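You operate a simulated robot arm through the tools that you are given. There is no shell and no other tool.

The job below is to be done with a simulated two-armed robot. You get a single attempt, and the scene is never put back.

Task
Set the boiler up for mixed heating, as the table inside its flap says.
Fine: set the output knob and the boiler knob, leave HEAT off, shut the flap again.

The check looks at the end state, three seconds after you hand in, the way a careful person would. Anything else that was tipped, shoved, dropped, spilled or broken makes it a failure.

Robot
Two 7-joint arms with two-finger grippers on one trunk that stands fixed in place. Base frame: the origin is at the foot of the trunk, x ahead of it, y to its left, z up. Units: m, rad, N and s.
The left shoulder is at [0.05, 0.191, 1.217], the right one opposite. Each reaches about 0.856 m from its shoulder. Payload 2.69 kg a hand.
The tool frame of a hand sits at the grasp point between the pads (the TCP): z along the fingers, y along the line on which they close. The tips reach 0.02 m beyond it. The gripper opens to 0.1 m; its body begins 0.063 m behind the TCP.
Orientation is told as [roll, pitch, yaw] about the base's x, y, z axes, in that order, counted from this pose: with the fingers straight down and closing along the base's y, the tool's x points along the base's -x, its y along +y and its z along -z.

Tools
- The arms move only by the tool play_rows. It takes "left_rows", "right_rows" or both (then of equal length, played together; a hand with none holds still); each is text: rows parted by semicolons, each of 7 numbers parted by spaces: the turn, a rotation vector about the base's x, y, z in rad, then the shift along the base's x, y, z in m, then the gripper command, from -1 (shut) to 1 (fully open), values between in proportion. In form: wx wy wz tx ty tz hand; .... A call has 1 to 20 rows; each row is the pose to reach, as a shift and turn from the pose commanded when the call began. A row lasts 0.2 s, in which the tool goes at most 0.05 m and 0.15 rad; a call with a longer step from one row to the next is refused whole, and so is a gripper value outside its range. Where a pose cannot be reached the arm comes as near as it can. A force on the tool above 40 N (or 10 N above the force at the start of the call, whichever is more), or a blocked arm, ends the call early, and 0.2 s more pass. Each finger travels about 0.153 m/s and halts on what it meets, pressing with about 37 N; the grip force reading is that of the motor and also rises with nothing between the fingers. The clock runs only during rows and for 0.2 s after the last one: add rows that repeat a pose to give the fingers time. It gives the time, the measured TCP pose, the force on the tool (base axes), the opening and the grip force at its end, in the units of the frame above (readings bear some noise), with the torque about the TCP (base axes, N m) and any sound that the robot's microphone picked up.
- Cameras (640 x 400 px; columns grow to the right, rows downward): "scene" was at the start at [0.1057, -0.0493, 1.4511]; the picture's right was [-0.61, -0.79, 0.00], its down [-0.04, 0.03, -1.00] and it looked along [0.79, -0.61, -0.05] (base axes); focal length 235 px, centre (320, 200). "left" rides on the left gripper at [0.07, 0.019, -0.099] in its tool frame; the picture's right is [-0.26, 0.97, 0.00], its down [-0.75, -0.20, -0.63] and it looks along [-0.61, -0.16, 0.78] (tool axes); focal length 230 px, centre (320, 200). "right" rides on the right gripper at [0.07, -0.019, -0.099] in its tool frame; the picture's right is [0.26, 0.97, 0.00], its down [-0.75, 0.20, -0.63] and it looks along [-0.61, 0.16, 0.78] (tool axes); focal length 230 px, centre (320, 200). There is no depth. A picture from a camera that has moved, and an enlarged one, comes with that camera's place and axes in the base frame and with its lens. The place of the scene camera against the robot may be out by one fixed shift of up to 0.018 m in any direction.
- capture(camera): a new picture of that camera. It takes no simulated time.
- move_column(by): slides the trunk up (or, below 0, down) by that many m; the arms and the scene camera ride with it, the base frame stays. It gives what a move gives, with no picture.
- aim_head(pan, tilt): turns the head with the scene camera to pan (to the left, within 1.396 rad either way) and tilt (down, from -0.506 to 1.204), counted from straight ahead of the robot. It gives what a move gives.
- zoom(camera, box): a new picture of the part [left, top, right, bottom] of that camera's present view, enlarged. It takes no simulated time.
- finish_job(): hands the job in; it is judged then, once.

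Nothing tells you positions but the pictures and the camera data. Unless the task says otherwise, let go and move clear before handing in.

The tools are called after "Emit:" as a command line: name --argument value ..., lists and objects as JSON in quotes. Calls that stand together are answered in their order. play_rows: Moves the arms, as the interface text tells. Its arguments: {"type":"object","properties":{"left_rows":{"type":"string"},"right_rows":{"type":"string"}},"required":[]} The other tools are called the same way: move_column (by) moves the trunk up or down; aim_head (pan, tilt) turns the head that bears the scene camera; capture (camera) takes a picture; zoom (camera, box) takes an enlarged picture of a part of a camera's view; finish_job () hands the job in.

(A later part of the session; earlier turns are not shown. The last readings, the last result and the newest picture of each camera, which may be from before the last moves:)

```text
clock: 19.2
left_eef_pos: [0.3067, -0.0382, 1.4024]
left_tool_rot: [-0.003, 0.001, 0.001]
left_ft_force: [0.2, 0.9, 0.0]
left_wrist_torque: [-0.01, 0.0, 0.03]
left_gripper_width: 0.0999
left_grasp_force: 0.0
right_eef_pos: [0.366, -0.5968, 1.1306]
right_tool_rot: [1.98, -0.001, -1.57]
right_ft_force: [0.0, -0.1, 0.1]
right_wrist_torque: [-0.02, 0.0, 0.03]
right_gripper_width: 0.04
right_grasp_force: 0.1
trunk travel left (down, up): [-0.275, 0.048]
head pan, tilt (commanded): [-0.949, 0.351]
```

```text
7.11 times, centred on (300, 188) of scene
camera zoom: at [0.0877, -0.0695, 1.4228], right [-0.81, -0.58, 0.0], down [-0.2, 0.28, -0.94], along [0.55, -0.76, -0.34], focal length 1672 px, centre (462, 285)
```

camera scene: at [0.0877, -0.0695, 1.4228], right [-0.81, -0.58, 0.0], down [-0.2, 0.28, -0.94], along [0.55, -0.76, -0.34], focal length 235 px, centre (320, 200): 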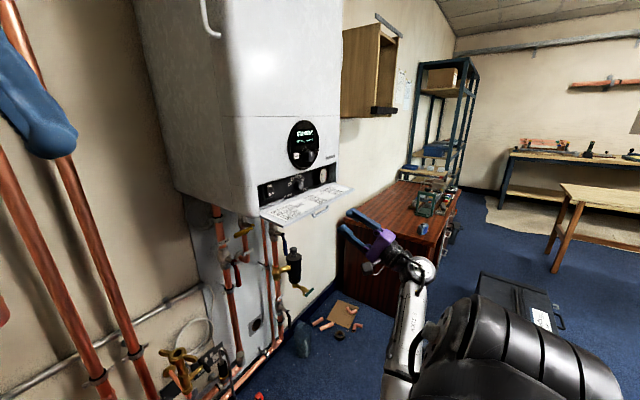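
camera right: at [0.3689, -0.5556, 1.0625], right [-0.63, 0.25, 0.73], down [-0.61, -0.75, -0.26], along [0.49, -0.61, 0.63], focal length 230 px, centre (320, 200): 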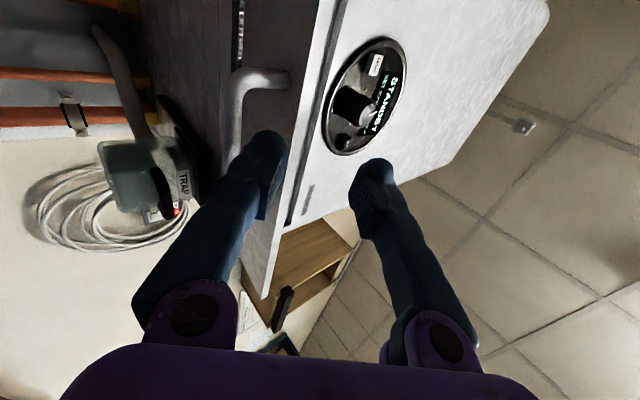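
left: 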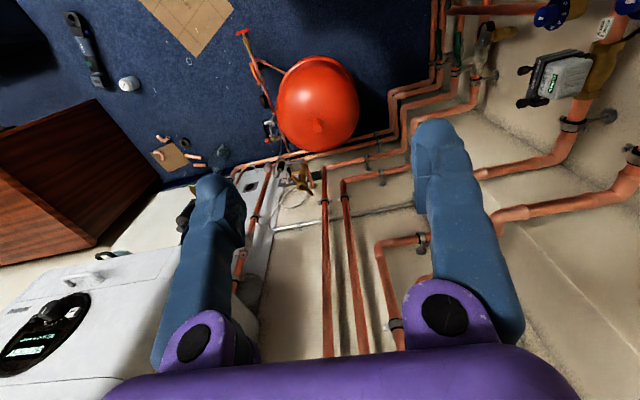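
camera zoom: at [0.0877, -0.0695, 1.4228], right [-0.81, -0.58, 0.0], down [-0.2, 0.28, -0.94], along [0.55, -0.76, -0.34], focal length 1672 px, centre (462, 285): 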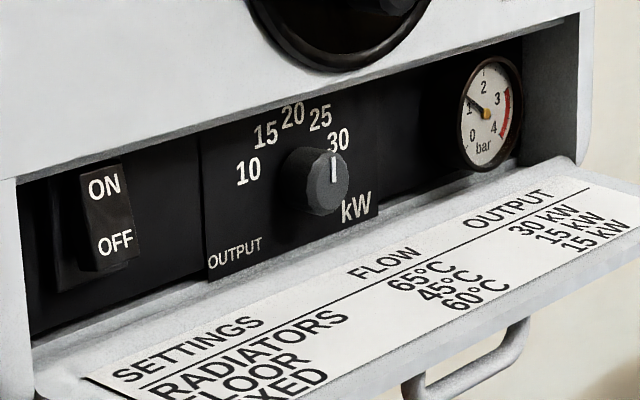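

MIXED in the table is 60 °C flow and 15 kW output. The display now says SET 50 °C, and the output knob points somewhere above 15. I'll start with the panel knob, so the hand goes level and to a point in front of it for a closer look.

Emit:
play_rows --right_rows "0 0.07 0 0 -0.005 0.025 -0.2; 0 0.14 0 0.005 -0.01 0.05 -0.2; 0 0.21 0 0.01 -0.015 0.08 -0.2; 0 0.28 0 0.02 -0.02 0.11 -0.2; 0 0.35 0 0.03 -0.025 0.14 -0.2; 0 0.41 0 0.045 -0.028 0.16 -0.2; 0 0.41 0 0.052 -0.03 0.163 -0.2"

Emit:
capture --camera "right"

Emit:
zoom --camera "right" --box '[230, 80, 422, 200]'

Emit:
capture --camera "scene"

```text
clock: 20.8
left_eef_pos: [0.3062, -0.0396, 1.4026]
left_tool_rot: [-0.002, 0.0, 0.003]
left_ft_force: [0.2, 0.5, -0.2]
left_wrist_torque: [0.02, 0.01, -0.02]
left_gripper_width: 0.1002
left_grasp_force: 0.0
right_eef_pos: [0.4211, -0.6256, 1.2918]
right_tool_rot: [1.572, 0.002, -1.57]
right_ft_force: [-0.2, 0.4, 0.6]
right_wrist_torque: [0.01, -0.04, -0.01]
right_gripper_width: 0.0402
right_grasp_force: 0.1
trunk travel left (down, up): [-0.275, 0.048]
head pan, tilt (commanded): [-0.949, 0.351]
```

```text
taken
camera right: at [0.3236, -0.5551, 1.2733], right [0.0, 0.26, 0.97], down [-0.63, -0.75, 0.2], along [0.78, -0.61, 0.16], focal length 230 px, centre (320, 200)
```

right: 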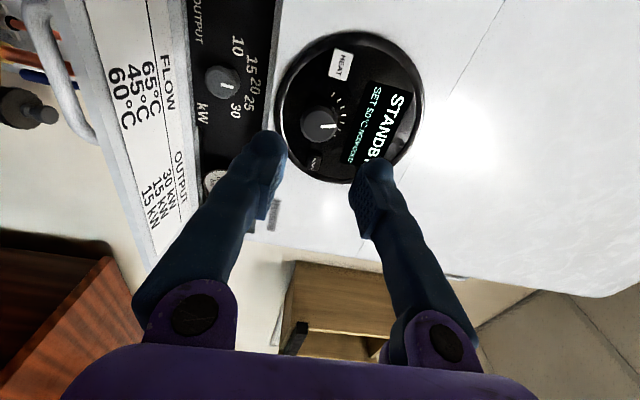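

```text
3.33 times, centred on (326, 140) of right
camera zoom: at [0.3236, -0.5551, 1.2733], right [0.0, 0.26, 0.97], down [-0.63, -0.75, 0.2], along [0.78, -0.61, 0.16], focal length 767 px, centre (300, 400)
```

zoom: 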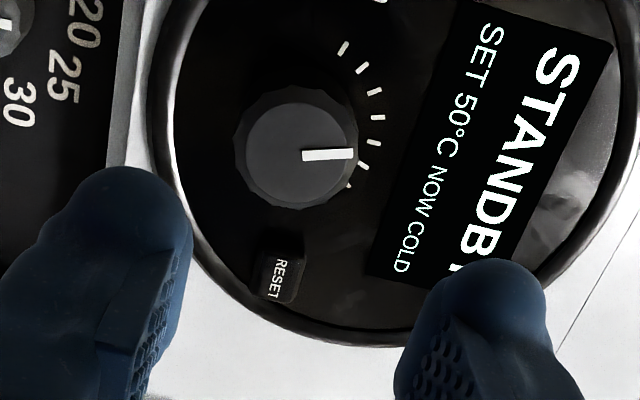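

```text
taken
camera scene: at [0.0877, -0.0697, 1.4228], right [-0.81, -0.58, 0.0], down [-0.2, 0.28, -0.94], along [0.55, -0.76, -0.34], focal length 235 px, centre (320, 200)
```

scene: 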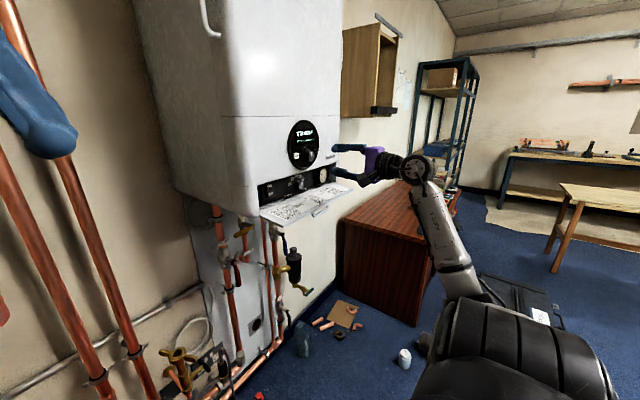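

The panel knob's front is at about (0.528, -0.631, 1.292), with HEAT about 5 cm to its left and RESET about 5 cm to its right. I'll grip it with one finger above and one below, rolled slightly left, so that a clockwise turn of about 36° stays clear of both buttons.

Emit:
play_rows --right_rows "-0.1 0 0 0.02 -0.002 0 0; -0.2 0 0 0.04 -0.004 0 0; -0.31 0 0 0.06 -0.005 0 0; -0.31 0 0 0.078 -0.005 0 0; -0.31 0 0 0.078 -0.005 0 0"

Emit:
capture --camera "right"

Emit:
zoom --camera "right" --box '[230, 60, 422, 180]'

Emit:
zoom --camera "scene" --box '[270, 105, 366, 165]'

```text
clock: 22.0
left_eef_pos: [0.3054, -0.0384, 1.403]
left_tool_rot: [-0.001, 0.001, 0.002]
left_ft_force: [0.0, -0.3, -0.4]
left_wrist_torque: [-0.02, -0.04, 0.02]
left_gripper_width: 0.0999
left_grasp_force: 0.0
right_eef_pos: [0.4984, -0.6301, 1.2933]
right_tool_rot: [1.573, -0.31, -1.569]
right_ft_force: [0.1, 0.3, 0.0]
right_wrist_torque: [-0.02, -0.04, -0.02]
right_gripper_width: 0.0502
right_grasp_force: 0.0
trunk travel left (down, up): [-0.275, 0.048]
head pan, tilt (commanded): [-0.949, 0.351]
```

```text
taken
camera right: at [0.4001, -0.5686, 1.2539], right [0.0, 0.54, 0.84], down [-0.63, -0.66, 0.42], along [0.78, -0.53, 0.34], focal length 230 px, centre (320, 200)
```

right: 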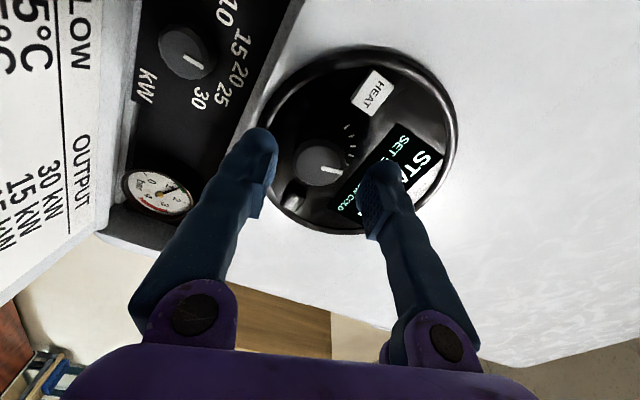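

```text
3.33 times, centred on (326, 120) of right
camera zoom: at [0.4001, -0.5686, 1.2539], right [0.0, 0.54, 0.84], down [-0.63, -0.66, 0.42], along [0.78, -0.53, 0.34], focal length 767 px, centre (300, 467)
```

zoom: 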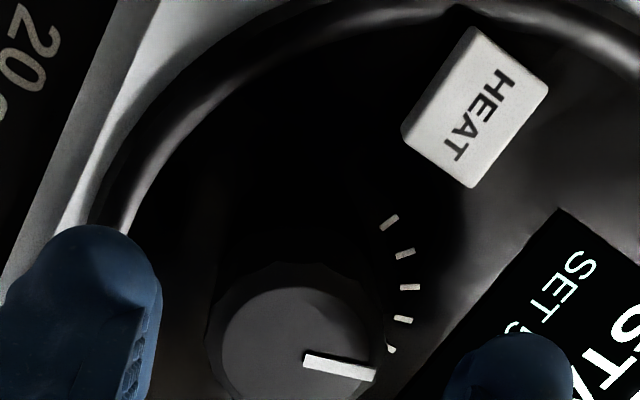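

```text
6.67 times, centred on (318, 135) of scene
camera zoom: at [0.0876, -0.0695, 1.4228], right [-0.81, -0.58, 0.0], down [-0.2, 0.28, -0.94], along [0.55, -0.76, -0.34], focal length 1568 px, centre (333, 633)
```

zoom: 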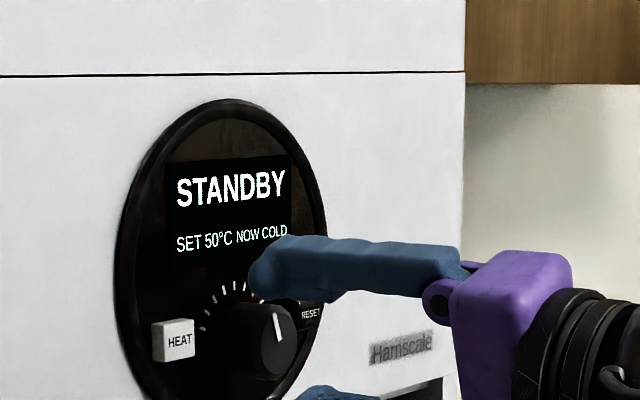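

The fingers are centred on the knob, with HEAT well to the left. I'll move in gently.

Emit:
play_rows --right_rows "0 0 0 0.006 -0.001 0 0; 0 0 0 0.012 -0.001 0 0; 0 0 0 0.017 -0.001 0 0; 0 0 0 0.02 -0.001 0 0"

Emit:
capture --camera "right"

Emit:
zoom --camera "scene" --box '[270, 115, 366, 175]'

```text
clock: 23.0
left_eef_pos: [0.3055, -0.0383, 1.4022]
left_tool_rot: [-0.001, 0.001, 0.002]
left_ft_force: [0.0, -1.2, -0.5]
left_wrist_torque: [-0.01, 0.02, 0.0]
left_gripper_width: 0.1
left_grasp_force: 0.1
right_eef_pos: [0.5173, -0.6315, 1.2915]
right_tool_rot: [1.573, -0.31, -1.57]
right_ft_force: [-0.2, -0.2, -0.7]
right_wrist_torque: [-0.01, 0.02, 0.0]
right_gripper_width: 0.05
right_grasp_force: 0.1
trunk travel left (down, up): [-0.275, 0.048]
head pan, tilt (commanded): [-0.949, 0.351]
```

```text
taken
camera right: at [0.4191, -0.5697, 1.254], right [0.0, 0.54, 0.84], down [-0.63, -0.66, 0.42], along [0.78, -0.53, 0.34], focal length 230 px, centre (320, 200)
```

right: 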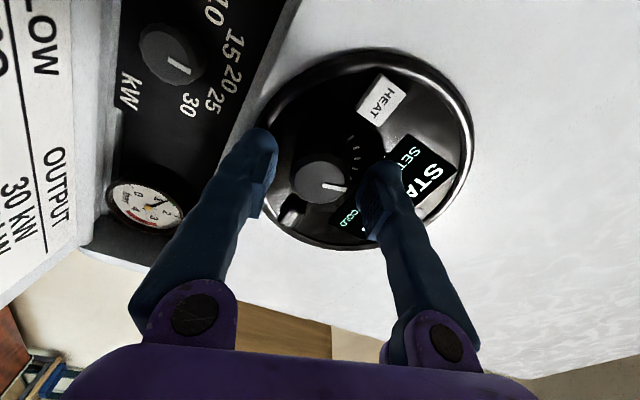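

```text
6.67 times, centred on (318, 145) of scene
camera zoom: at [0.0877, -0.0695, 1.4228], right [-0.81, -0.58, 0.0], down [-0.2, 0.28, -0.94], along [0.55, -0.76, -0.34], focal length 1568 px, centre (333, 567)
```

zoom: 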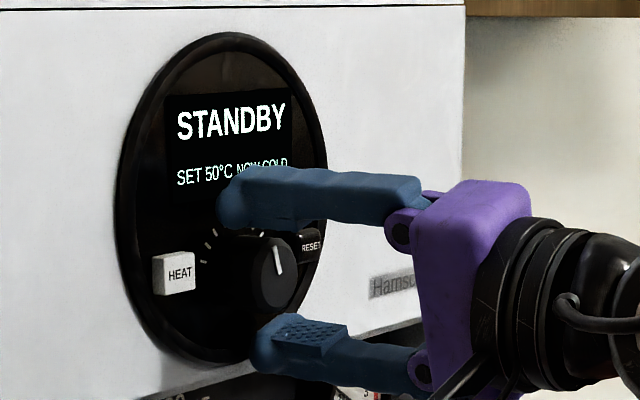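

The fingers straddle the knob. I'll close and then turn clockwise in steps, checking the display as I go.

Emit:
play_rows --right_rows "0 0 0 0 0 0 -0.4; 0 0 0 0 0 0 -1; 0 0 0 0 0 0 -1"

Emit:
capture --camera "right"

Emit:
zoom --camera "scene" --box '[270, 115, 366, 175]'

```text
clock: 23.8
left_eef_pos: [0.3065, -0.0391, 1.4026]
left_tool_rot: [-0.001, -0.001, 0.0]
left_ft_force: [0.0, 0.8, -0.9]
left_wrist_torque: [0.01, 0.0, 0.0]
left_gripper_width: 0.1001
left_grasp_force: 0.0
right_eef_pos: [0.5184, -0.6315, 1.2917]
right_tool_rot: [1.574, -0.309, -1.568]
right_ft_force: [0.2, 0.6, -1.8]
right_wrist_torque: [0.04, 0.05, 0.04]
right_gripper_width: 0.0319
right_grasp_force: 45.1
trunk travel left (down, up): [-0.275, 0.048]
head pan, tilt (commanded): [-0.949, 0.351]
```

```text
taken
camera right: at [0.4192, -0.5698, 1.2536], right [0.0, 0.54, 0.84], down [-0.63, -0.66, 0.42], along [0.78, -0.53, 0.34], focal length 230 px, centre (320, 200)
```

right: 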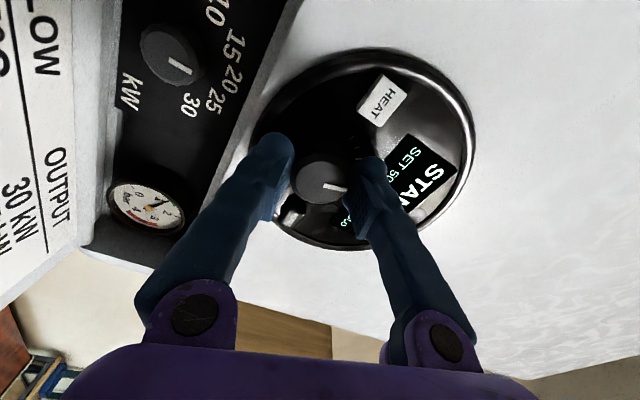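

```text
6.67 times, centred on (318, 145) of scene
camera zoom: at [0.0879, -0.0696, 1.4227], right [-0.81, -0.58, 0.0], down [-0.2, 0.28, -0.94], along [0.55, -0.76, -0.34], focal length 1568 px, centre (333, 567)
```

zoom: 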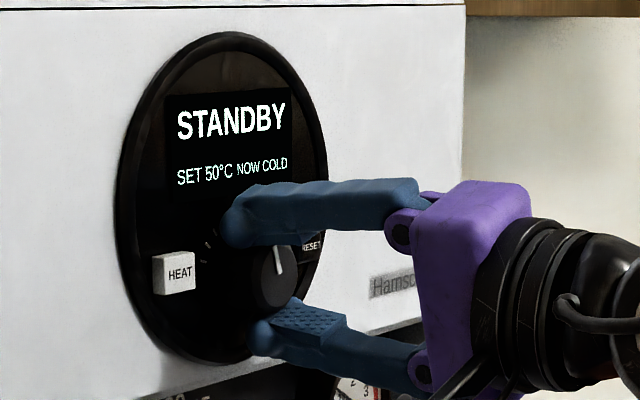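

The knob is gripped at 32 mm across. I'll turn it clockwise by about 0.3 rad and read the display.

Emit:
play_rows --right_rows "0.08 0 0 0 0 0 -1; 0.16 0 0 0 0 0 -1; 0.24 0 0 0 0 0 -1; 0.31 0 0 0 0 0 -1; 0.31 0 0 0 0 0 -1"

Emit:
zoom --camera "scene" --box '[270, 115, 366, 175]'

Emit:
capture --camera "right"

```text
clock: 25.0
left_eef_pos: [0.3063, -0.0391, 1.4018]
left_tool_rot: [-0.001, 0.0, 0.003]
left_ft_force: [-0.7, -0.5, 0.5]
left_wrist_torque: [0.03, -0.01, 0.0]
left_gripper_width: 0.1
left_grasp_force: 0.0
right_eef_pos: [0.5196, -0.6315, 1.2929]
right_tool_rot: [1.569, 0.002, -1.569]
right_ft_force: [-1.3, 2.0, -4.7]
right_wrist_torque: [0.0, 0.1, -0.09]
right_gripper_width: 0.032
right_grasp_force: 45.0
trunk travel left (down, up): [-0.275, 0.048]
head pan, tilt (commanded): [-0.949, 0.351]
```

```text
6.67 times, centred on (318, 145) of scene
camera zoom: at [0.088, -0.0695, 1.4227], right [-0.81, -0.58, 0.0], down [-0.2, 0.28, -0.94], along [0.55, -0.76, -0.34], focal length 1568 px, centre (333, 567)
```

zoom: 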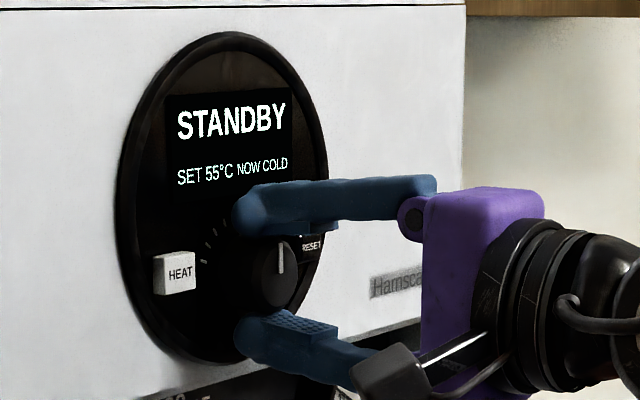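

```text
taken
camera right: at [0.4192, -0.5608, 1.2738], right [0.0, 0.26, 0.97], down [-0.63, -0.75, 0.2], along [0.78, -0.61, 0.16], focal length 230 px, centre (320, 200)
```

right: 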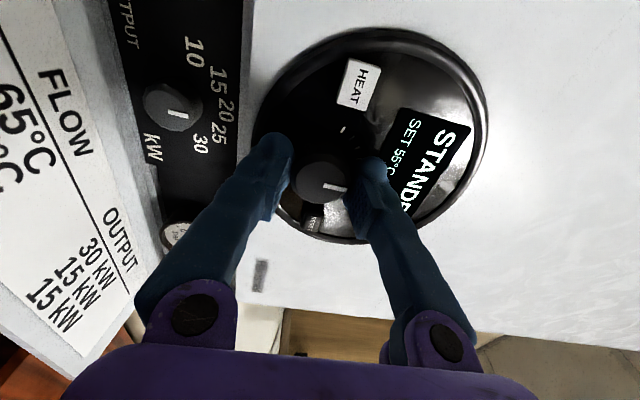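

The display now reads SET 55 °C, so about 18° gives 5 °C. I'll make one more turn of the same size.

Emit:
play_rows --right_rows "0.08 0 0 0 0 0 -1; 0.16 0 0 0 0 0 -1; 0.24 0 0 0 0 0 -1; 0.318 0 0 0 0 0 -1; 0.318 0 0 0 0 0 -1"

Emit:
zoom --camera "scene" --box '[270, 115, 366, 175]'

Emit:
capture --camera "right"

```text
clock: 26.2
left_eef_pos: [0.3054, -0.0384, 1.4021]
left_tool_rot: [-0.003, 0.001, 0.0]
left_ft_force: [-0.5, 0.7, 0.5]
left_wrist_torque: [-0.02, 0.0, -0.03]
left_gripper_width: 0.1
left_grasp_force: 0.1
right_eef_pos: [0.5187, -0.6311, 1.2922]
right_tool_rot: [1.57, 0.319, -1.568]
right_ft_force: [-10.1, 10.8, -14.7]
right_wrist_torque: [-0.02, 0.14, 0.26]
right_gripper_width: 0.0321
right_grasp_force: 44.3
trunk travel left (down, up): [-0.275, 0.048]
head pan, tilt (commanded): [-0.949, 0.351]
```

```text
6.67 times, centred on (318, 145) of scene
camera zoom: at [0.0874, -0.0692, 1.4227], right [-0.81, -0.58, 0.0], down [-0.2, 0.28, -0.94], along [0.55, -0.76, -0.34], focal length 1568 px, centre (333, 567)
```

zoom: 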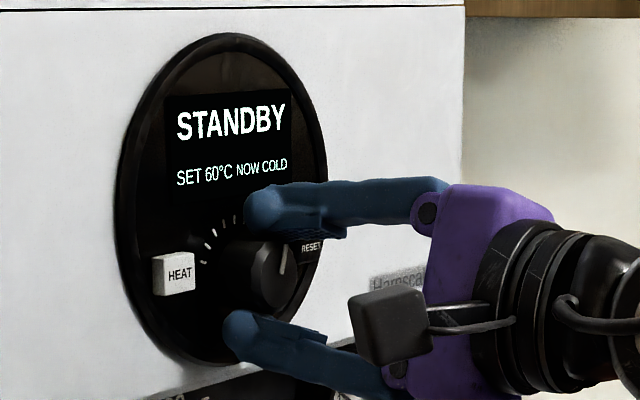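

```text
taken
camera right: at [0.4192, -0.5586, 1.2963], right [0.0, -0.06, 1.0], down [-0.63, -0.78, -0.05], along [0.78, -0.63, -0.04], focal length 230 px, centre (320, 200)
```

right: 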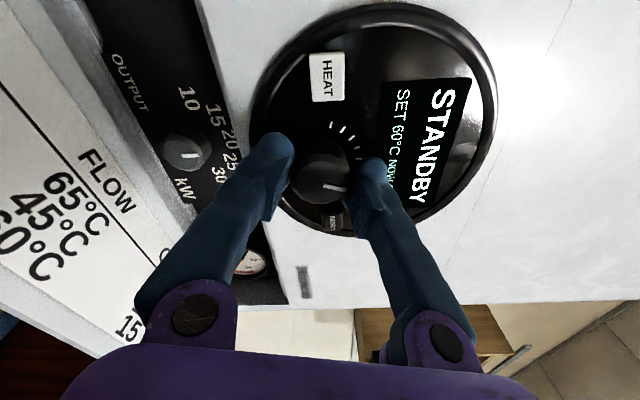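

The display reads STANDBY, SET 60 °C. I'll release the knob and back straight out.

Emit:
play_rows --right_rows "0 0 0 0 0 0 -0.2; 0 0 0 0 0 0 0; 0 0 0 -0.01 0 0 0; 0 0 0 -0.03 0 0 0; 0 0 0 -0.06 0 0 0; 0 0 0 -0.09 0 0 0; 0 0 0 -0.1 0 0 0"

Emit:
zoom --camera "scene" --box '[270, 115, 366, 175]'

Emit:
capture --camera "right"

Emit:
zoom --camera "right" --box '[240, 40, 432, 160]'

Emit:
zoom --camera "right" --box '[110, 0, 302, 120]'

```text
clock: 27.8
left_eef_pos: [0.3059, -0.0394, 1.4017]
left_tool_rot: [-0.003, 0.0, 0.002]
left_ft_force: [0.5, 0.8, -0.5]
left_wrist_torque: [-0.03, 0.01, 0.02]
left_gripper_width: 0.1002
left_grasp_force: 0.0
right_eef_pos: [0.4179, -0.6308, 1.2927]
right_tool_rot: [1.573, 0.319, -1.57]
right_ft_force: [-0.3, 0.0, 0.4]
right_wrist_torque: [0.0, 0.0, -0.01]
right_gripper_width: 0.0499
right_grasp_force: 0.1
trunk travel left (down, up): [-0.275, 0.048]
head pan, tilt (commanded): [-0.949, 0.351]
```

```text
6.67 times, centred on (318, 145) of scene
camera zoom: at [0.0877, -0.0695, 1.4228], right [-0.81, -0.58, 0.0], down [-0.2, 0.28, -0.94], along [0.55, -0.76, -0.34], focal length 1568 px, centre (333, 567)
```

zoom: 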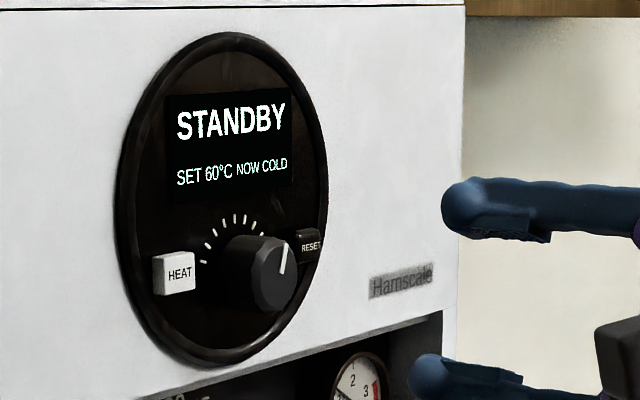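

```text
taken
camera right: at [0.3188, -0.5585, 1.2969], right [0.0, -0.06, 1.0], down [-0.63, -0.78, -0.05], along [0.78, -0.63, -0.03], focal length 230 px, centre (320, 200)
```

right: 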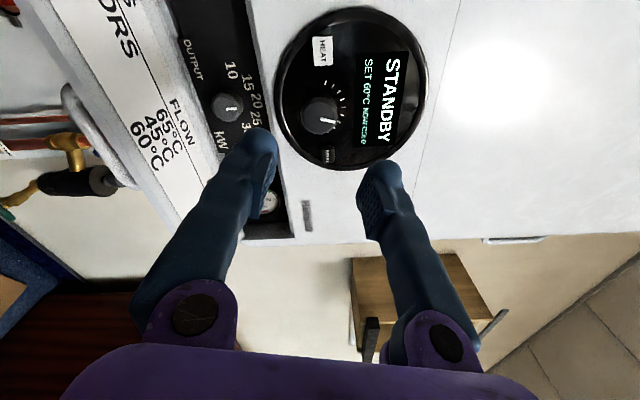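

```text
3.33 times, centred on (336, 100) of right
camera zoom: at [0.3188, -0.5585, 1.2969], right [0.0, -0.06, 1.0], down [-0.63, -0.78, -0.05], along [0.78, -0.63, -0.03], focal length 767 px, centre (267, 533)
```

zoom: 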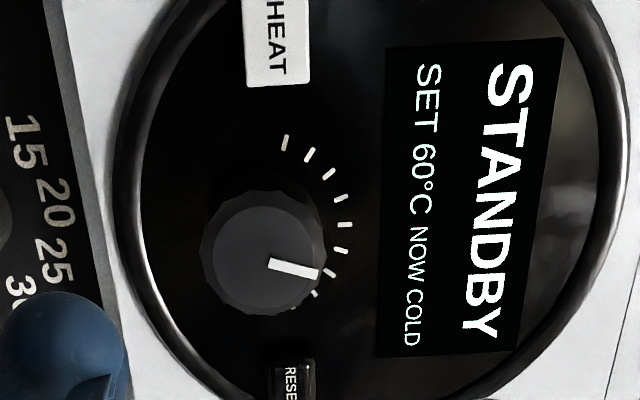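

```text
3.33 times, centred on (206, 60) of right
camera zoom: at [0.3188, -0.5585, 1.2969], right [0.0, -0.06, 1.0], down [-0.63, -0.78, -0.05], along [0.78, -0.63, -0.03], focal length 767 px, centre (700, 667)
```

zoom: 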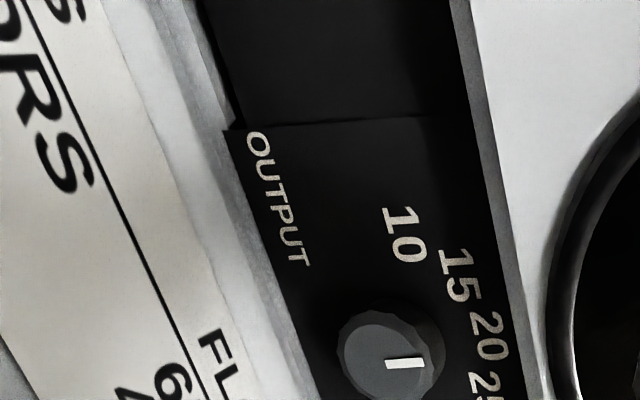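

The panel is set: the display shows SET 60 °C and STANDBY, and the pointer is on its tick. Next is the output knob inside the recess. I'll roll the hand so the fingers close sideways with the camera on top, then look at the recess from there.

Emit:
play_rows --right_rows "0.13 0 0 0 0 0.005 0; 0.26 0 0 0 0 0.01 0; 0.39 0 0 0 0 0.01 0; 0.52 0 0 0 0 0.01 0; 0.65 0 0 0 0 0.01 0; 0.78 0 0 0 0 0.01 0; 0.91 0 0 0 0 0.01 0; 1.04 0 0 0 0 0.01 0; 1.17 0 0 0 0 0.01 0; 1.252 0 0 0 0 0.01 0"

Emit:
capture --camera "right"

Emit:
capture --camera "scene"

```text
clock: 30.0
left_eef_pos: [0.3061, -0.0389, 1.4017]
left_tool_rot: [-0.001, -0.001, 0.002]
left_ft_force: [0.6, 0.2, -0.4]
left_wrist_torque: [-0.01, 0.0, 0.0]
left_gripper_width: 0.0997
left_grasp_force: 0.1
right_eef_pos: [0.4172, -0.6326, 1.3029]
right_tool_rot: [-2.084, 1.567, 1.055]
right_ft_force: [0.0, -0.2, 0.5]
right_wrist_torque: [0.03, -0.01, 0.0]
right_gripper_width: 0.0501
right_grasp_force: 0.2
trunk travel left (down, up): [-0.275, 0.048]
head pan, tilt (commanded): [-0.949, 0.351]
```

```text
taken
camera right: at [0.319, -0.6123, 1.373], right [0.0, -0.97, 0.26], down [-0.63, -0.2, -0.75], along [0.78, -0.16, -0.61], focal length 230 px, centre (320, 200)
```

right: 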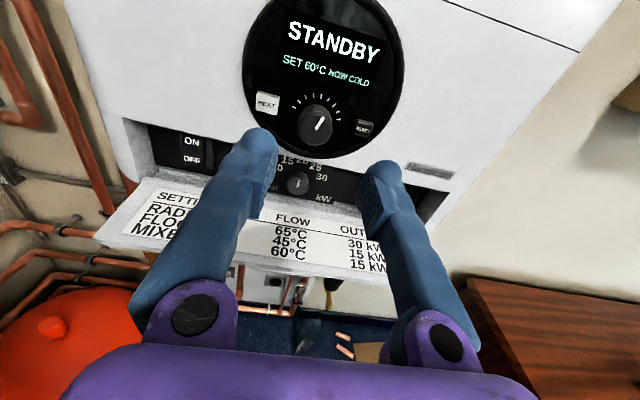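

```text
taken
camera scene: at [0.0877, -0.0695, 1.4228], right [-0.81, -0.58, 0.0], down [-0.2, 0.28, -0.94], along [0.55, -0.76, -0.34], focal length 235 px, centre (320, 200)
```

scene: 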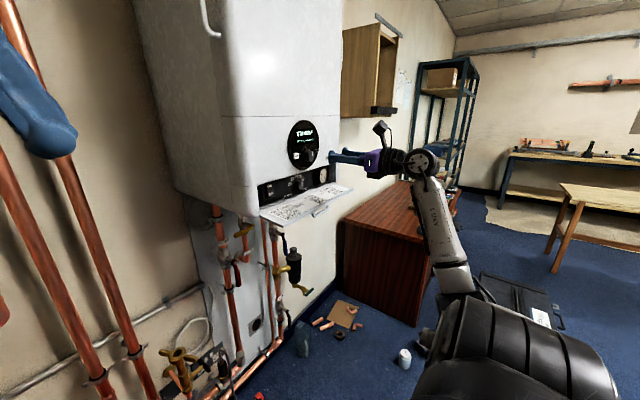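

The wrist camera now gives an upright view of everything. I'll zoom on the output dial, the table and the gripper to check clearances.

Emit:
zoom --camera "right" --box '[250, 140, 378, 220]'

Emit:
zoom --camera "right" --box '[100, 150, 420, 350]'

Emit:
zoom --camera "scene" --box '[320, 110, 448, 190]'

```text
5.00 times, centred on (314, 180) of right
camera zoom: at [0.319, -0.6123, 1.373], right [0.0, -0.97, 0.26], down [-0.63, -0.2, -0.75], along [0.78, -0.16, -0.61], focal length 1150 px, centre (350, 300)
```

zoom: 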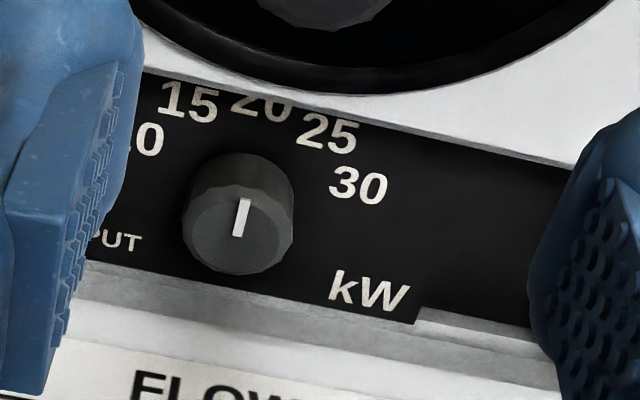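

```text
2.00 times, centred on (260, 250) of right
camera zoom: at [0.319, -0.6123, 1.373], right [0.0, -0.97, 0.26], down [-0.63, -0.2, -0.75], along [0.78, -0.16, -0.61], focal length 460 px, centre (440, 100)
```

zoom: 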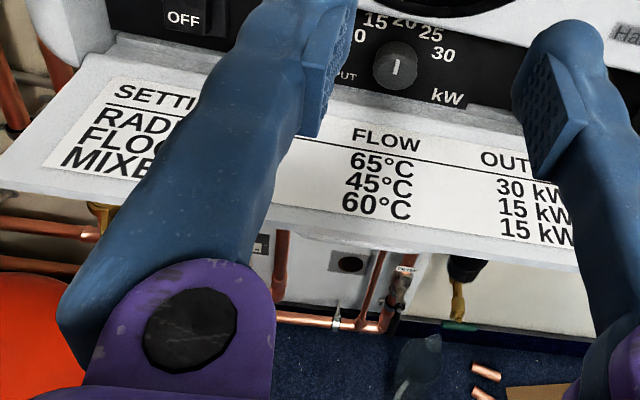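

```text
5.00 times, centred on (384, 150) of scene
camera zoom: at [0.0877, -0.0695, 1.4228], right [-0.81, -0.58, 0.0], down [-0.2, 0.28, -0.94], along [0.55, -0.76, -0.34], focal length 1176 px, centre (0, 450)
```

zoom: 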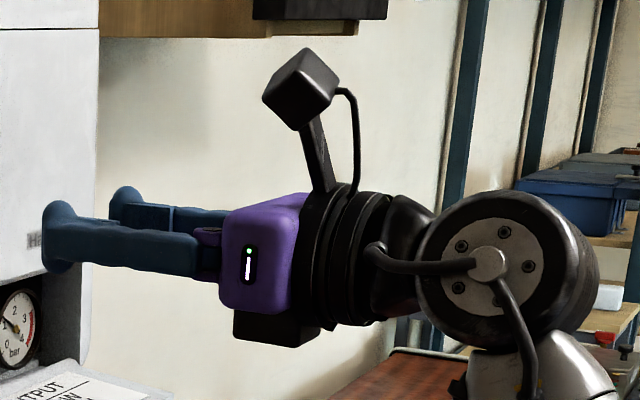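

MIXED is confirmed as 60 °C and 15 kW. The output knob sits at about (0.568, -0.630, 1.192), points straight up at 20 kW, and the marks are 36° apart, so it needs 36° counter-clockwise. I'll tilt the hand slightly downward to clear the open flap, and roll it 18° clockwise before gripping.

Emit:
play_rows --right_rows "0 0.05 0 0.002 0 -0.018 0; 0 0.1 0 0.004 0 -0.036 0; 0 0.16 0 0.006 0.001 -0.054 0; 0 0.22 0 0.008 0.001 -0.072 0; 0 0.27 0 0.01 0.002 -0.09 0; 0 0.31 0 0.012 0.002 -0.107 0"

Emit:
play_rows --right_rows "0.1 0 0 0.01 0 0 0; 0.2 0 0 0.02 0 0 0; 0.314 0 0 0.035 0 0 0; 0.314 0 0 0.05 0 0 0; 0.314 0 0 0.06 0 0 0"

Emit:
capture --camera "right"

Emit:
zoom --camera "scene" --box '[256, 120, 400, 210]'

```text
clock: 31.4
left_eef_pos: [0.3056, -0.04, 1.4023]
left_tool_rot: [-0.003, 0.0, 0.003]
left_ft_force: [0.1, 0.0, 0.1]
left_wrist_torque: [-0.04, 0.01, -0.01]
left_gripper_width: 0.1002
left_grasp_force: 0.1
right_eef_pos: [0.43, -0.6298, 1.1957]
right_tool_rot: [0.0, 1.263, 3.139]
right_ft_force: [0.7, -0.2, 0.4]
right_wrist_torque: [0.01, -0.01, 0.02]
right_gripper_width: 0.0501
right_grasp_force: 0.1
trunk travel left (down, up): [-0.275, 0.048]
head pan, tilt (commanded): [-0.949, 0.351]
```

```text
clock: 32.6
left_eef_pos: [0.3064, -0.038, 1.4023]
left_tool_rot: [-0.002, -0.001, 0.001]
left_ft_force: [0.1, 0.6, -0.1]
left_wrist_torque: [0.01, -0.02, -0.03]
left_gripper_width: 0.0997
left_grasp_force: 0.1
right_eef_pos: [0.4898, -0.6289, 1.196]
right_tool_rot: [-0.819, 1.132, 2.371]
right_ft_force: [0.7, 0.0, -0.7]
right_wrist_torque: [0.0, -0.05, 0.0]
right_gripper_width: 0.05
right_grasp_force: 0.1
trunk travel left (down, up): [-0.275, 0.048]
head pan, tilt (commanded): [-0.949, 0.351]
```

```text
taken
camera right: at [0.4172, -0.6402, 1.2928], right [0.08, -0.99, -0.06], down [-0.83, -0.03, -0.56], along [0.56, 0.1, -0.83], focal length 230 px, centre (320, 200)
```

right: 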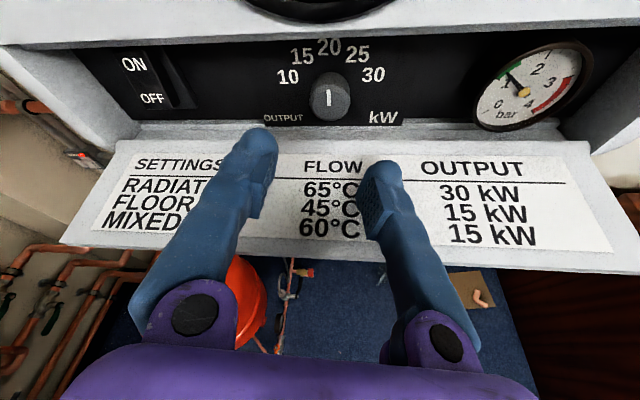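

```text
4.44 times, centred on (328, 165) of scene
camera zoom: at [0.0879, -0.0696, 1.4228], right [-0.81, -0.58, 0.0], down [-0.2, 0.28, -0.94], along [0.55, -0.76, -0.34], focal length 1045 px, centre (284, 356)
```

zoom: 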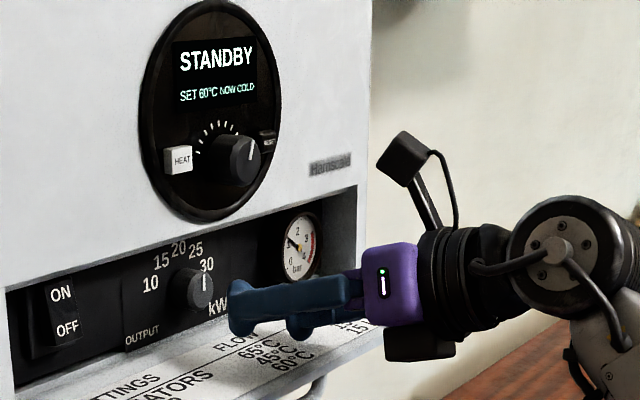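

Emit:
zoom --camera "right" --box '[250, 20, 410, 120]'

Emit:
zoom --camera "scene" --box '[280, 150, 360, 200]'

```text
4.00 times, centred on (330, 70) of right
camera zoom: at [0.4172, -0.6402, 1.2928], right [0.08, -0.99, -0.06], down [-0.83, -0.03, -0.56], along [0.56, 0.1, -0.83], focal length 920 px, centre (280, 720)
```

zoom: 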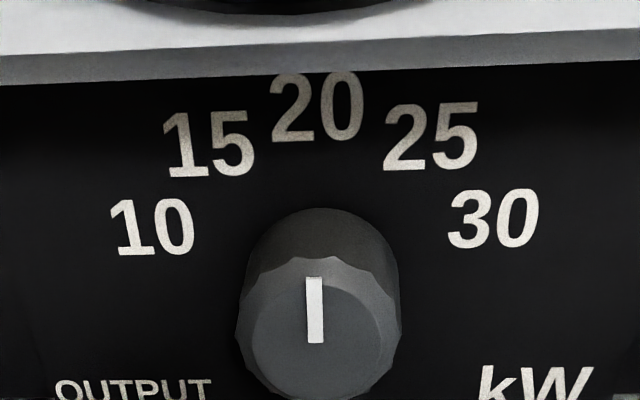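

```text
8.00 times, centred on (320, 175) of scene
camera zoom: at [0.0879, -0.0696, 1.4228], right [-0.81, -0.58, 0.0], down [-0.2, 0.28, -0.94], along [0.55, -0.76, -0.34], focal length 1882 px, centre (320, 400)
```

zoom: 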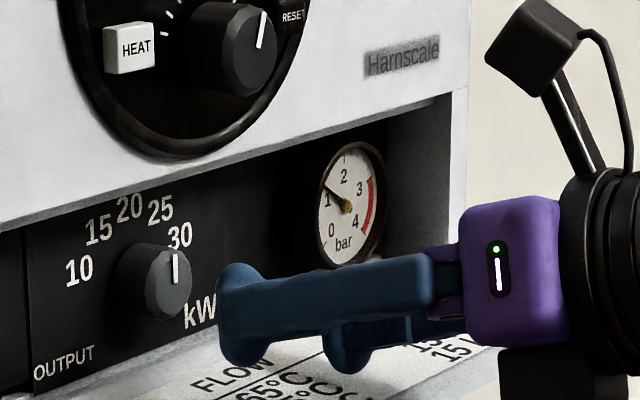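

The knob centre is confirmed at (0.568, -0.629, 1.192). I'll narrow the opening a little, raise the hand by 2 mm to keep the lower finger off the flap, and advance.

Emit:
play_rows --right_rows "0 0 0 0.015 -0.0005 0.002 -0.12; 0 0 0 0.03 -0.001 0.002 -0.12; 0 0 0 0.045 -0.001 0.002 -0.12; 0 0 0 0.05 -0.001 0.002 -0.12"

Emit:
capture --camera "right"

Emit:
zoom --camera "scene" --box '[270, 150, 366, 210]'

```text
clock: 33.6
left_eef_pos: [0.3058, -0.0383, 1.4028]
left_tool_rot: [0.0, 0.002, 0.002]
left_ft_force: [-0.7, -1.3, 0.3]
left_wrist_torque: [-0.02, -0.02, -0.02]
left_gripper_width: 0.1
left_grasp_force: 0.0
right_eef_pos: [0.5401, -0.6302, 1.1979]
right_tool_rot: [-0.818, 1.134, 2.371]
right_ft_force: [0.4, 0.1, -0.3]
right_wrist_torque: [0.0, -0.03, 0.01]
right_gripper_width: 0.044
right_grasp_force: 0.0
trunk travel left (down, up): [-0.275, 0.048]
head pan, tilt (commanded): [-0.949, 0.351]
```

```text
taken
camera right: at [0.4672, -0.6413, 1.2953], right [0.08, -0.99, -0.06], down [-0.83, -0.03, -0.56], along [0.56, 0.1, -0.83], focal length 230 px, centre (320, 200)
```

right: 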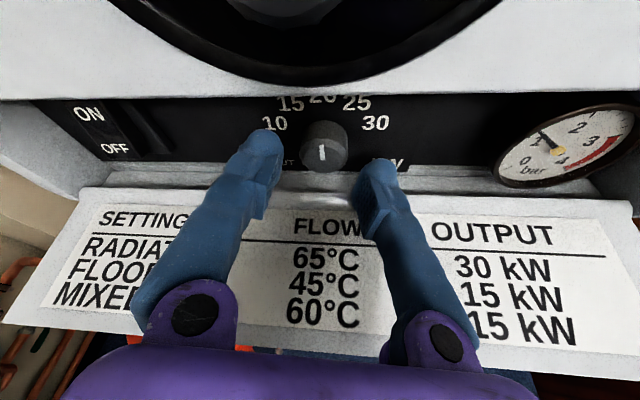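

```text
6.67 times, centred on (318, 180) of scene
camera zoom: at [0.0876, -0.0695, 1.4228], right [-0.81, -0.58, 0.0], down [-0.2, 0.28, -0.94], along [0.55, -0.76, -0.34], focal length 1568 px, centre (333, 333)
```

zoom: 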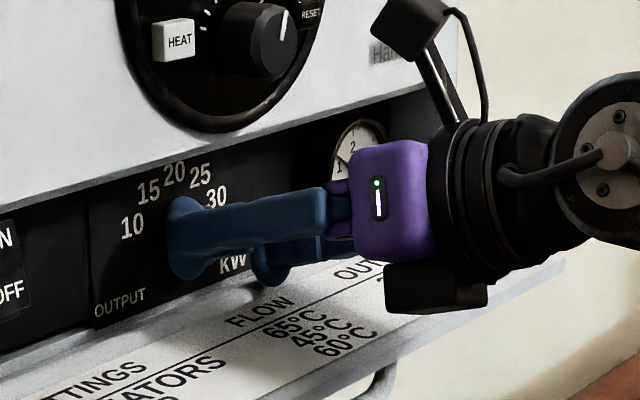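

The fingers line up on both sides of the knob and clear the flap. I'll do the last 22 mm in small steps.

Emit:
play_rows --right_rows "0 0 0 0.006 0 0 -0.12; 0 0 0 0.012 0 0 -0.12; 0 0 0 0.018 0 0 -0.12; 0 0 0 0.022 0 0 -0.12"

Emit:
capture --camera "right"

Emit:
zoom --camera "scene" --box '[270, 150, 366, 210]'

```text
clock: 34.6
left_eef_pos: [0.3056, -0.0379, 1.4028]
left_tool_rot: [0.0, 0.002, 0.001]
left_ft_force: [-0.7, 0.3, -0.4]
left_wrist_torque: [0.0, -0.02, 0.0]
left_gripper_width: 0.1002
left_grasp_force: 0.0
right_eef_pos: [0.5609, -0.6313, 1.198]
right_tool_rot: [-0.817, 1.135, 2.373]
right_ft_force: [0.4, 0.7, 0.9]
right_wrist_torque: [0.01, 0.02, -0.03]
right_gripper_width: 0.0442
right_grasp_force: 0.0
trunk travel left (down, up): [-0.275, 0.048]
head pan, tilt (commanded): [-0.949, 0.351]
```

```text
taken
camera right: at [0.4891, -0.6422, 1.2956], right [0.08, -0.99, -0.06], down [-0.83, -0.03, -0.56], along [0.56, 0.1, -0.83], focal length 230 px, centre (320, 200)
```

right: 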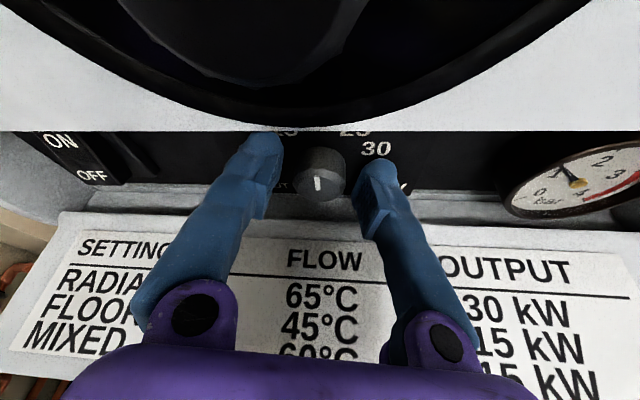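

```text
6.67 times, centred on (318, 180) of scene
camera zoom: at [0.0877, -0.0695, 1.4228], right [-0.81, -0.58, 0.0], down [-0.2, 0.28, -0.94], along [0.55, -0.76, -0.34], focal length 1568 px, centre (333, 333)
```

zoom: 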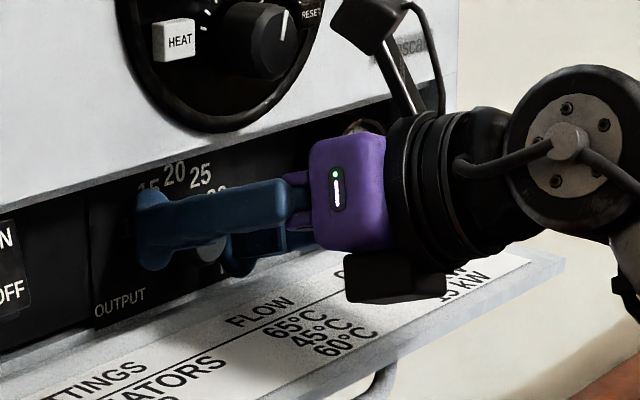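

Emit:
play_rows --right_rows "0 0 0 0 0 0 -0.4; 0 0 0 0 0 0 -1; 0 0 0 0 0 0 -1"

Emit:
zoom --camera "right" --box '[224, 110, 416, 230]'

Emit:
zoom --camera "scene" --box '[270, 150, 366, 210]'

```text
clock: 35.4
left_eef_pos: [0.3054, -0.0374, 1.4018]
left_tool_rot: [-0.003, 0.0, 0.001]
left_ft_force: [0.4, -0.2, -0.5]
left_wrist_torque: [0.0, 0.01, 0.0]
left_gripper_width: 0.1
left_grasp_force: 0.0
right_eef_pos: [0.5624, -0.6301, 1.1967]
right_tool_rot: [-0.818, 1.134, 2.372]
right_ft_force: [1.3, 1.2, 1.6]
right_wrist_torque: [0.0, 0.0, 0.11]
right_gripper_width: 0.0277
right_grasp_force: 45.2
trunk travel left (down, up): [-0.275, 0.048]
head pan, tilt (commanded): [-0.949, 0.351]
```

```text
3.33 times, centred on (320, 170) of right
camera zoom: at [0.4892, -0.6421, 1.2956], right [0.08, -1.0, -0.06], down [-0.83, -0.03, -0.56], along [0.56, 0.1, -0.83], focal length 767 px, centre (320, 300)
```

zoom: 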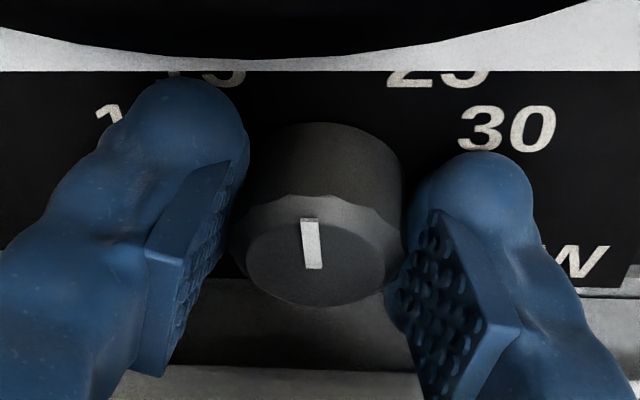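

```text
6.67 times, centred on (318, 180) of scene
camera zoom: at [0.0879, -0.0694, 1.4228], right [-0.81, -0.58, 0.0], down [-0.2, 0.28, -0.94], along [0.55, -0.76, -0.34], focal length 1568 px, centre (333, 333)
```

zoom: 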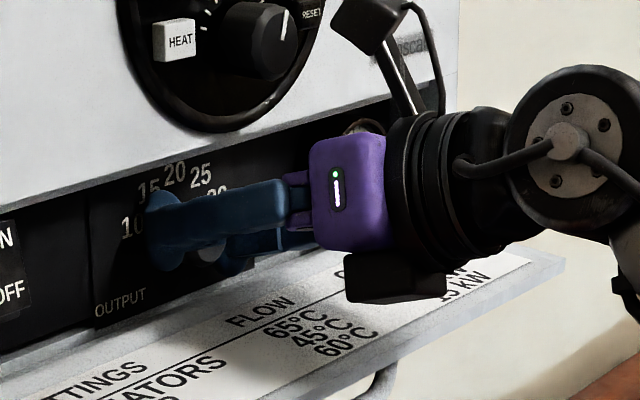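

The output knob is gripped at 28 mm. I'll turn it counter-clockwise in steps towards 15 kW.

Emit:
play_rows --right_rows "-0.08 0 0 0 0.0004 0 -1; -0.16 0 0 0 0.0008 -0.0001 -1; -0.24 0 0 0 0.0012 -0.0002 -1; -0.314 0 0 0 0.0015 -0.0003 -1; -0.4 0 0 0 0.0019 -0.0004 -1; -0.4 0 0 0 0.0019 -0.0004 -1"

Emit:
zoom --camera "right" --box '[224, 110, 416, 230]'

Emit:
zoom --camera "scene" --box '[270, 150, 366, 210]'

```text
clock: 36.8
left_eef_pos: [0.3066, -0.0401, 1.4017]
left_tool_rot: [-0.002, 0.001, 0.002]
left_ft_force: [0.3, 0.1, -0.3]
left_wrist_torque: [-0.01, -0.01, 0.0]
left_gripper_width: 0.0999
left_grasp_force: 0.0
right_eef_pos: [0.5629, -0.6294, 1.1983]
right_tool_rot: [0.285, 1.253, -2.874]
right_ft_force: [1.6, -9.5, 7.5]
right_wrist_torque: [-0.04, 0.08, -0.07]
right_gripper_width: 0.0278
right_grasp_force: 44.8
trunk travel left (down, up): [-0.275, 0.048]
head pan, tilt (commanded): [-0.949, 0.351]
```

```text
3.33 times, centred on (320, 170) of right
camera zoom: at [0.489, -0.6016, 1.2924], right [0.07, -0.94, 0.33], down [-0.83, -0.24, -0.51], along [0.56, -0.24, -0.8], focal length 767 px, centre (320, 300)
```

zoom: 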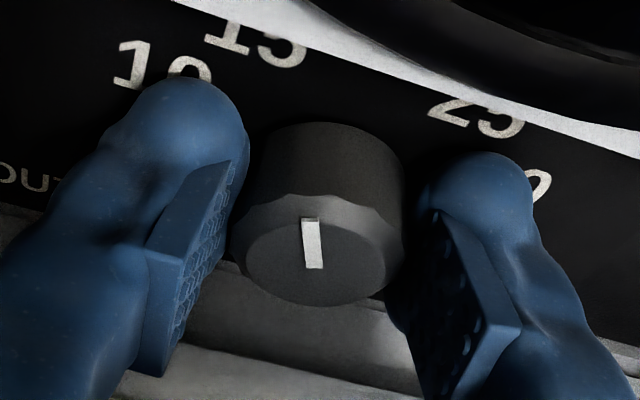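

```text
6.67 times, centred on (318, 180) of scene
camera zoom: at [0.0873, -0.0703, 1.4228], right [-0.81, -0.58, 0.0], down [-0.2, 0.28, -0.94], along [0.55, -0.76, -0.34], focal length 1568 px, centre (333, 333)
```

zoom: 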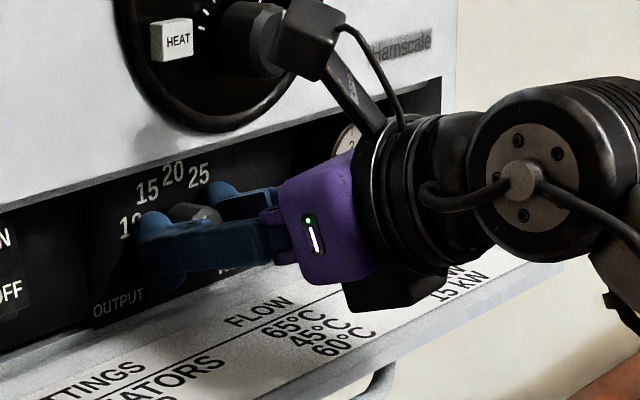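

The knob is turning with the fingers. I'll finish the remaining 0.23 rad, easing the small side load.

Emit:
play_rows --right_rows "-0.06 0 0 0 -0.0005 0.0003 -1; -0.12 0 0 0 -0.001 0.0006 -1; -0.18 0 0 0 -0.0012 0.0008 -1; -0.228 0 0 0 -0.0014 0.001 -1; -0.228 0 0 0 -0.0014 0.001 -1"

Emit:
zoom --camera "right" --box '[224, 110, 416, 230]'

Emit:
zoom --camera "scene" --box '[270, 150, 366, 210]'

```text
clock: 38.0
left_eef_pos: [0.3054, -0.039, 1.4033]
left_tool_rot: [-0.002, 0.001, 0.004]
left_ft_force: [0.4, 0.8, 0.3]
left_wrist_torque: [-0.01, 0.0, -0.01]
left_gripper_width: 0.0998
left_grasp_force: 0.1
right_eef_pos: [0.5621, -0.6268, 1.1983]
right_tool_rot: [0.818, 1.133, -2.372]
right_ft_force: [0.3, 2.6, 0.0]
right_wrist_torque: [-0.04, -0.37, 0.23]
right_gripper_width: 0.0276
right_grasp_force: 45.0
trunk travel left (down, up): [-0.275, 0.048]
head pan, tilt (commanded): [-0.949, 0.351]
```

```text
3.33 times, centred on (320, 170) of right
camera zoom: at [0.4894, -0.5804, 1.2841], right [0.08, -0.84, 0.53], down [-0.83, -0.35, -0.43], along [0.55, -0.41, -0.73], focal length 767 px, centre (320, 300)
```

zoom: 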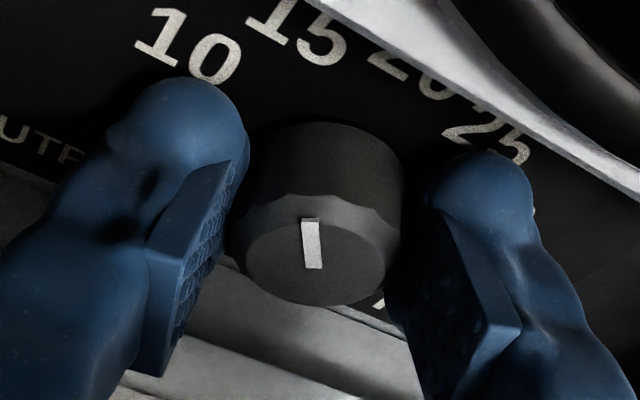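

```text
6.67 times, centred on (318, 180) of scene
camera zoom: at [0.0877, -0.069, 1.4228], right [-0.81, -0.58, 0.0], down [-0.2, 0.28, -0.94], along [0.55, -0.76, -0.34], focal length 1568 px, centre (333, 333)
```

zoom: 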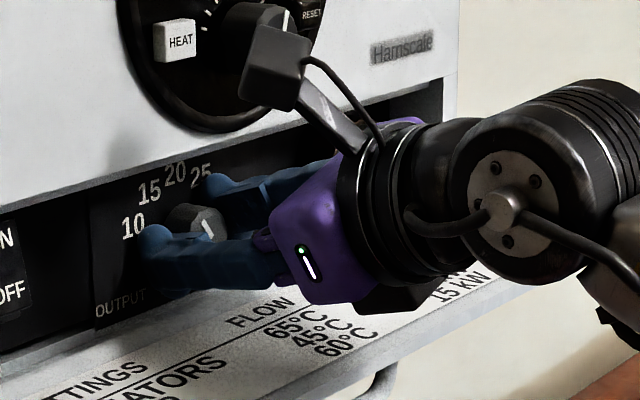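

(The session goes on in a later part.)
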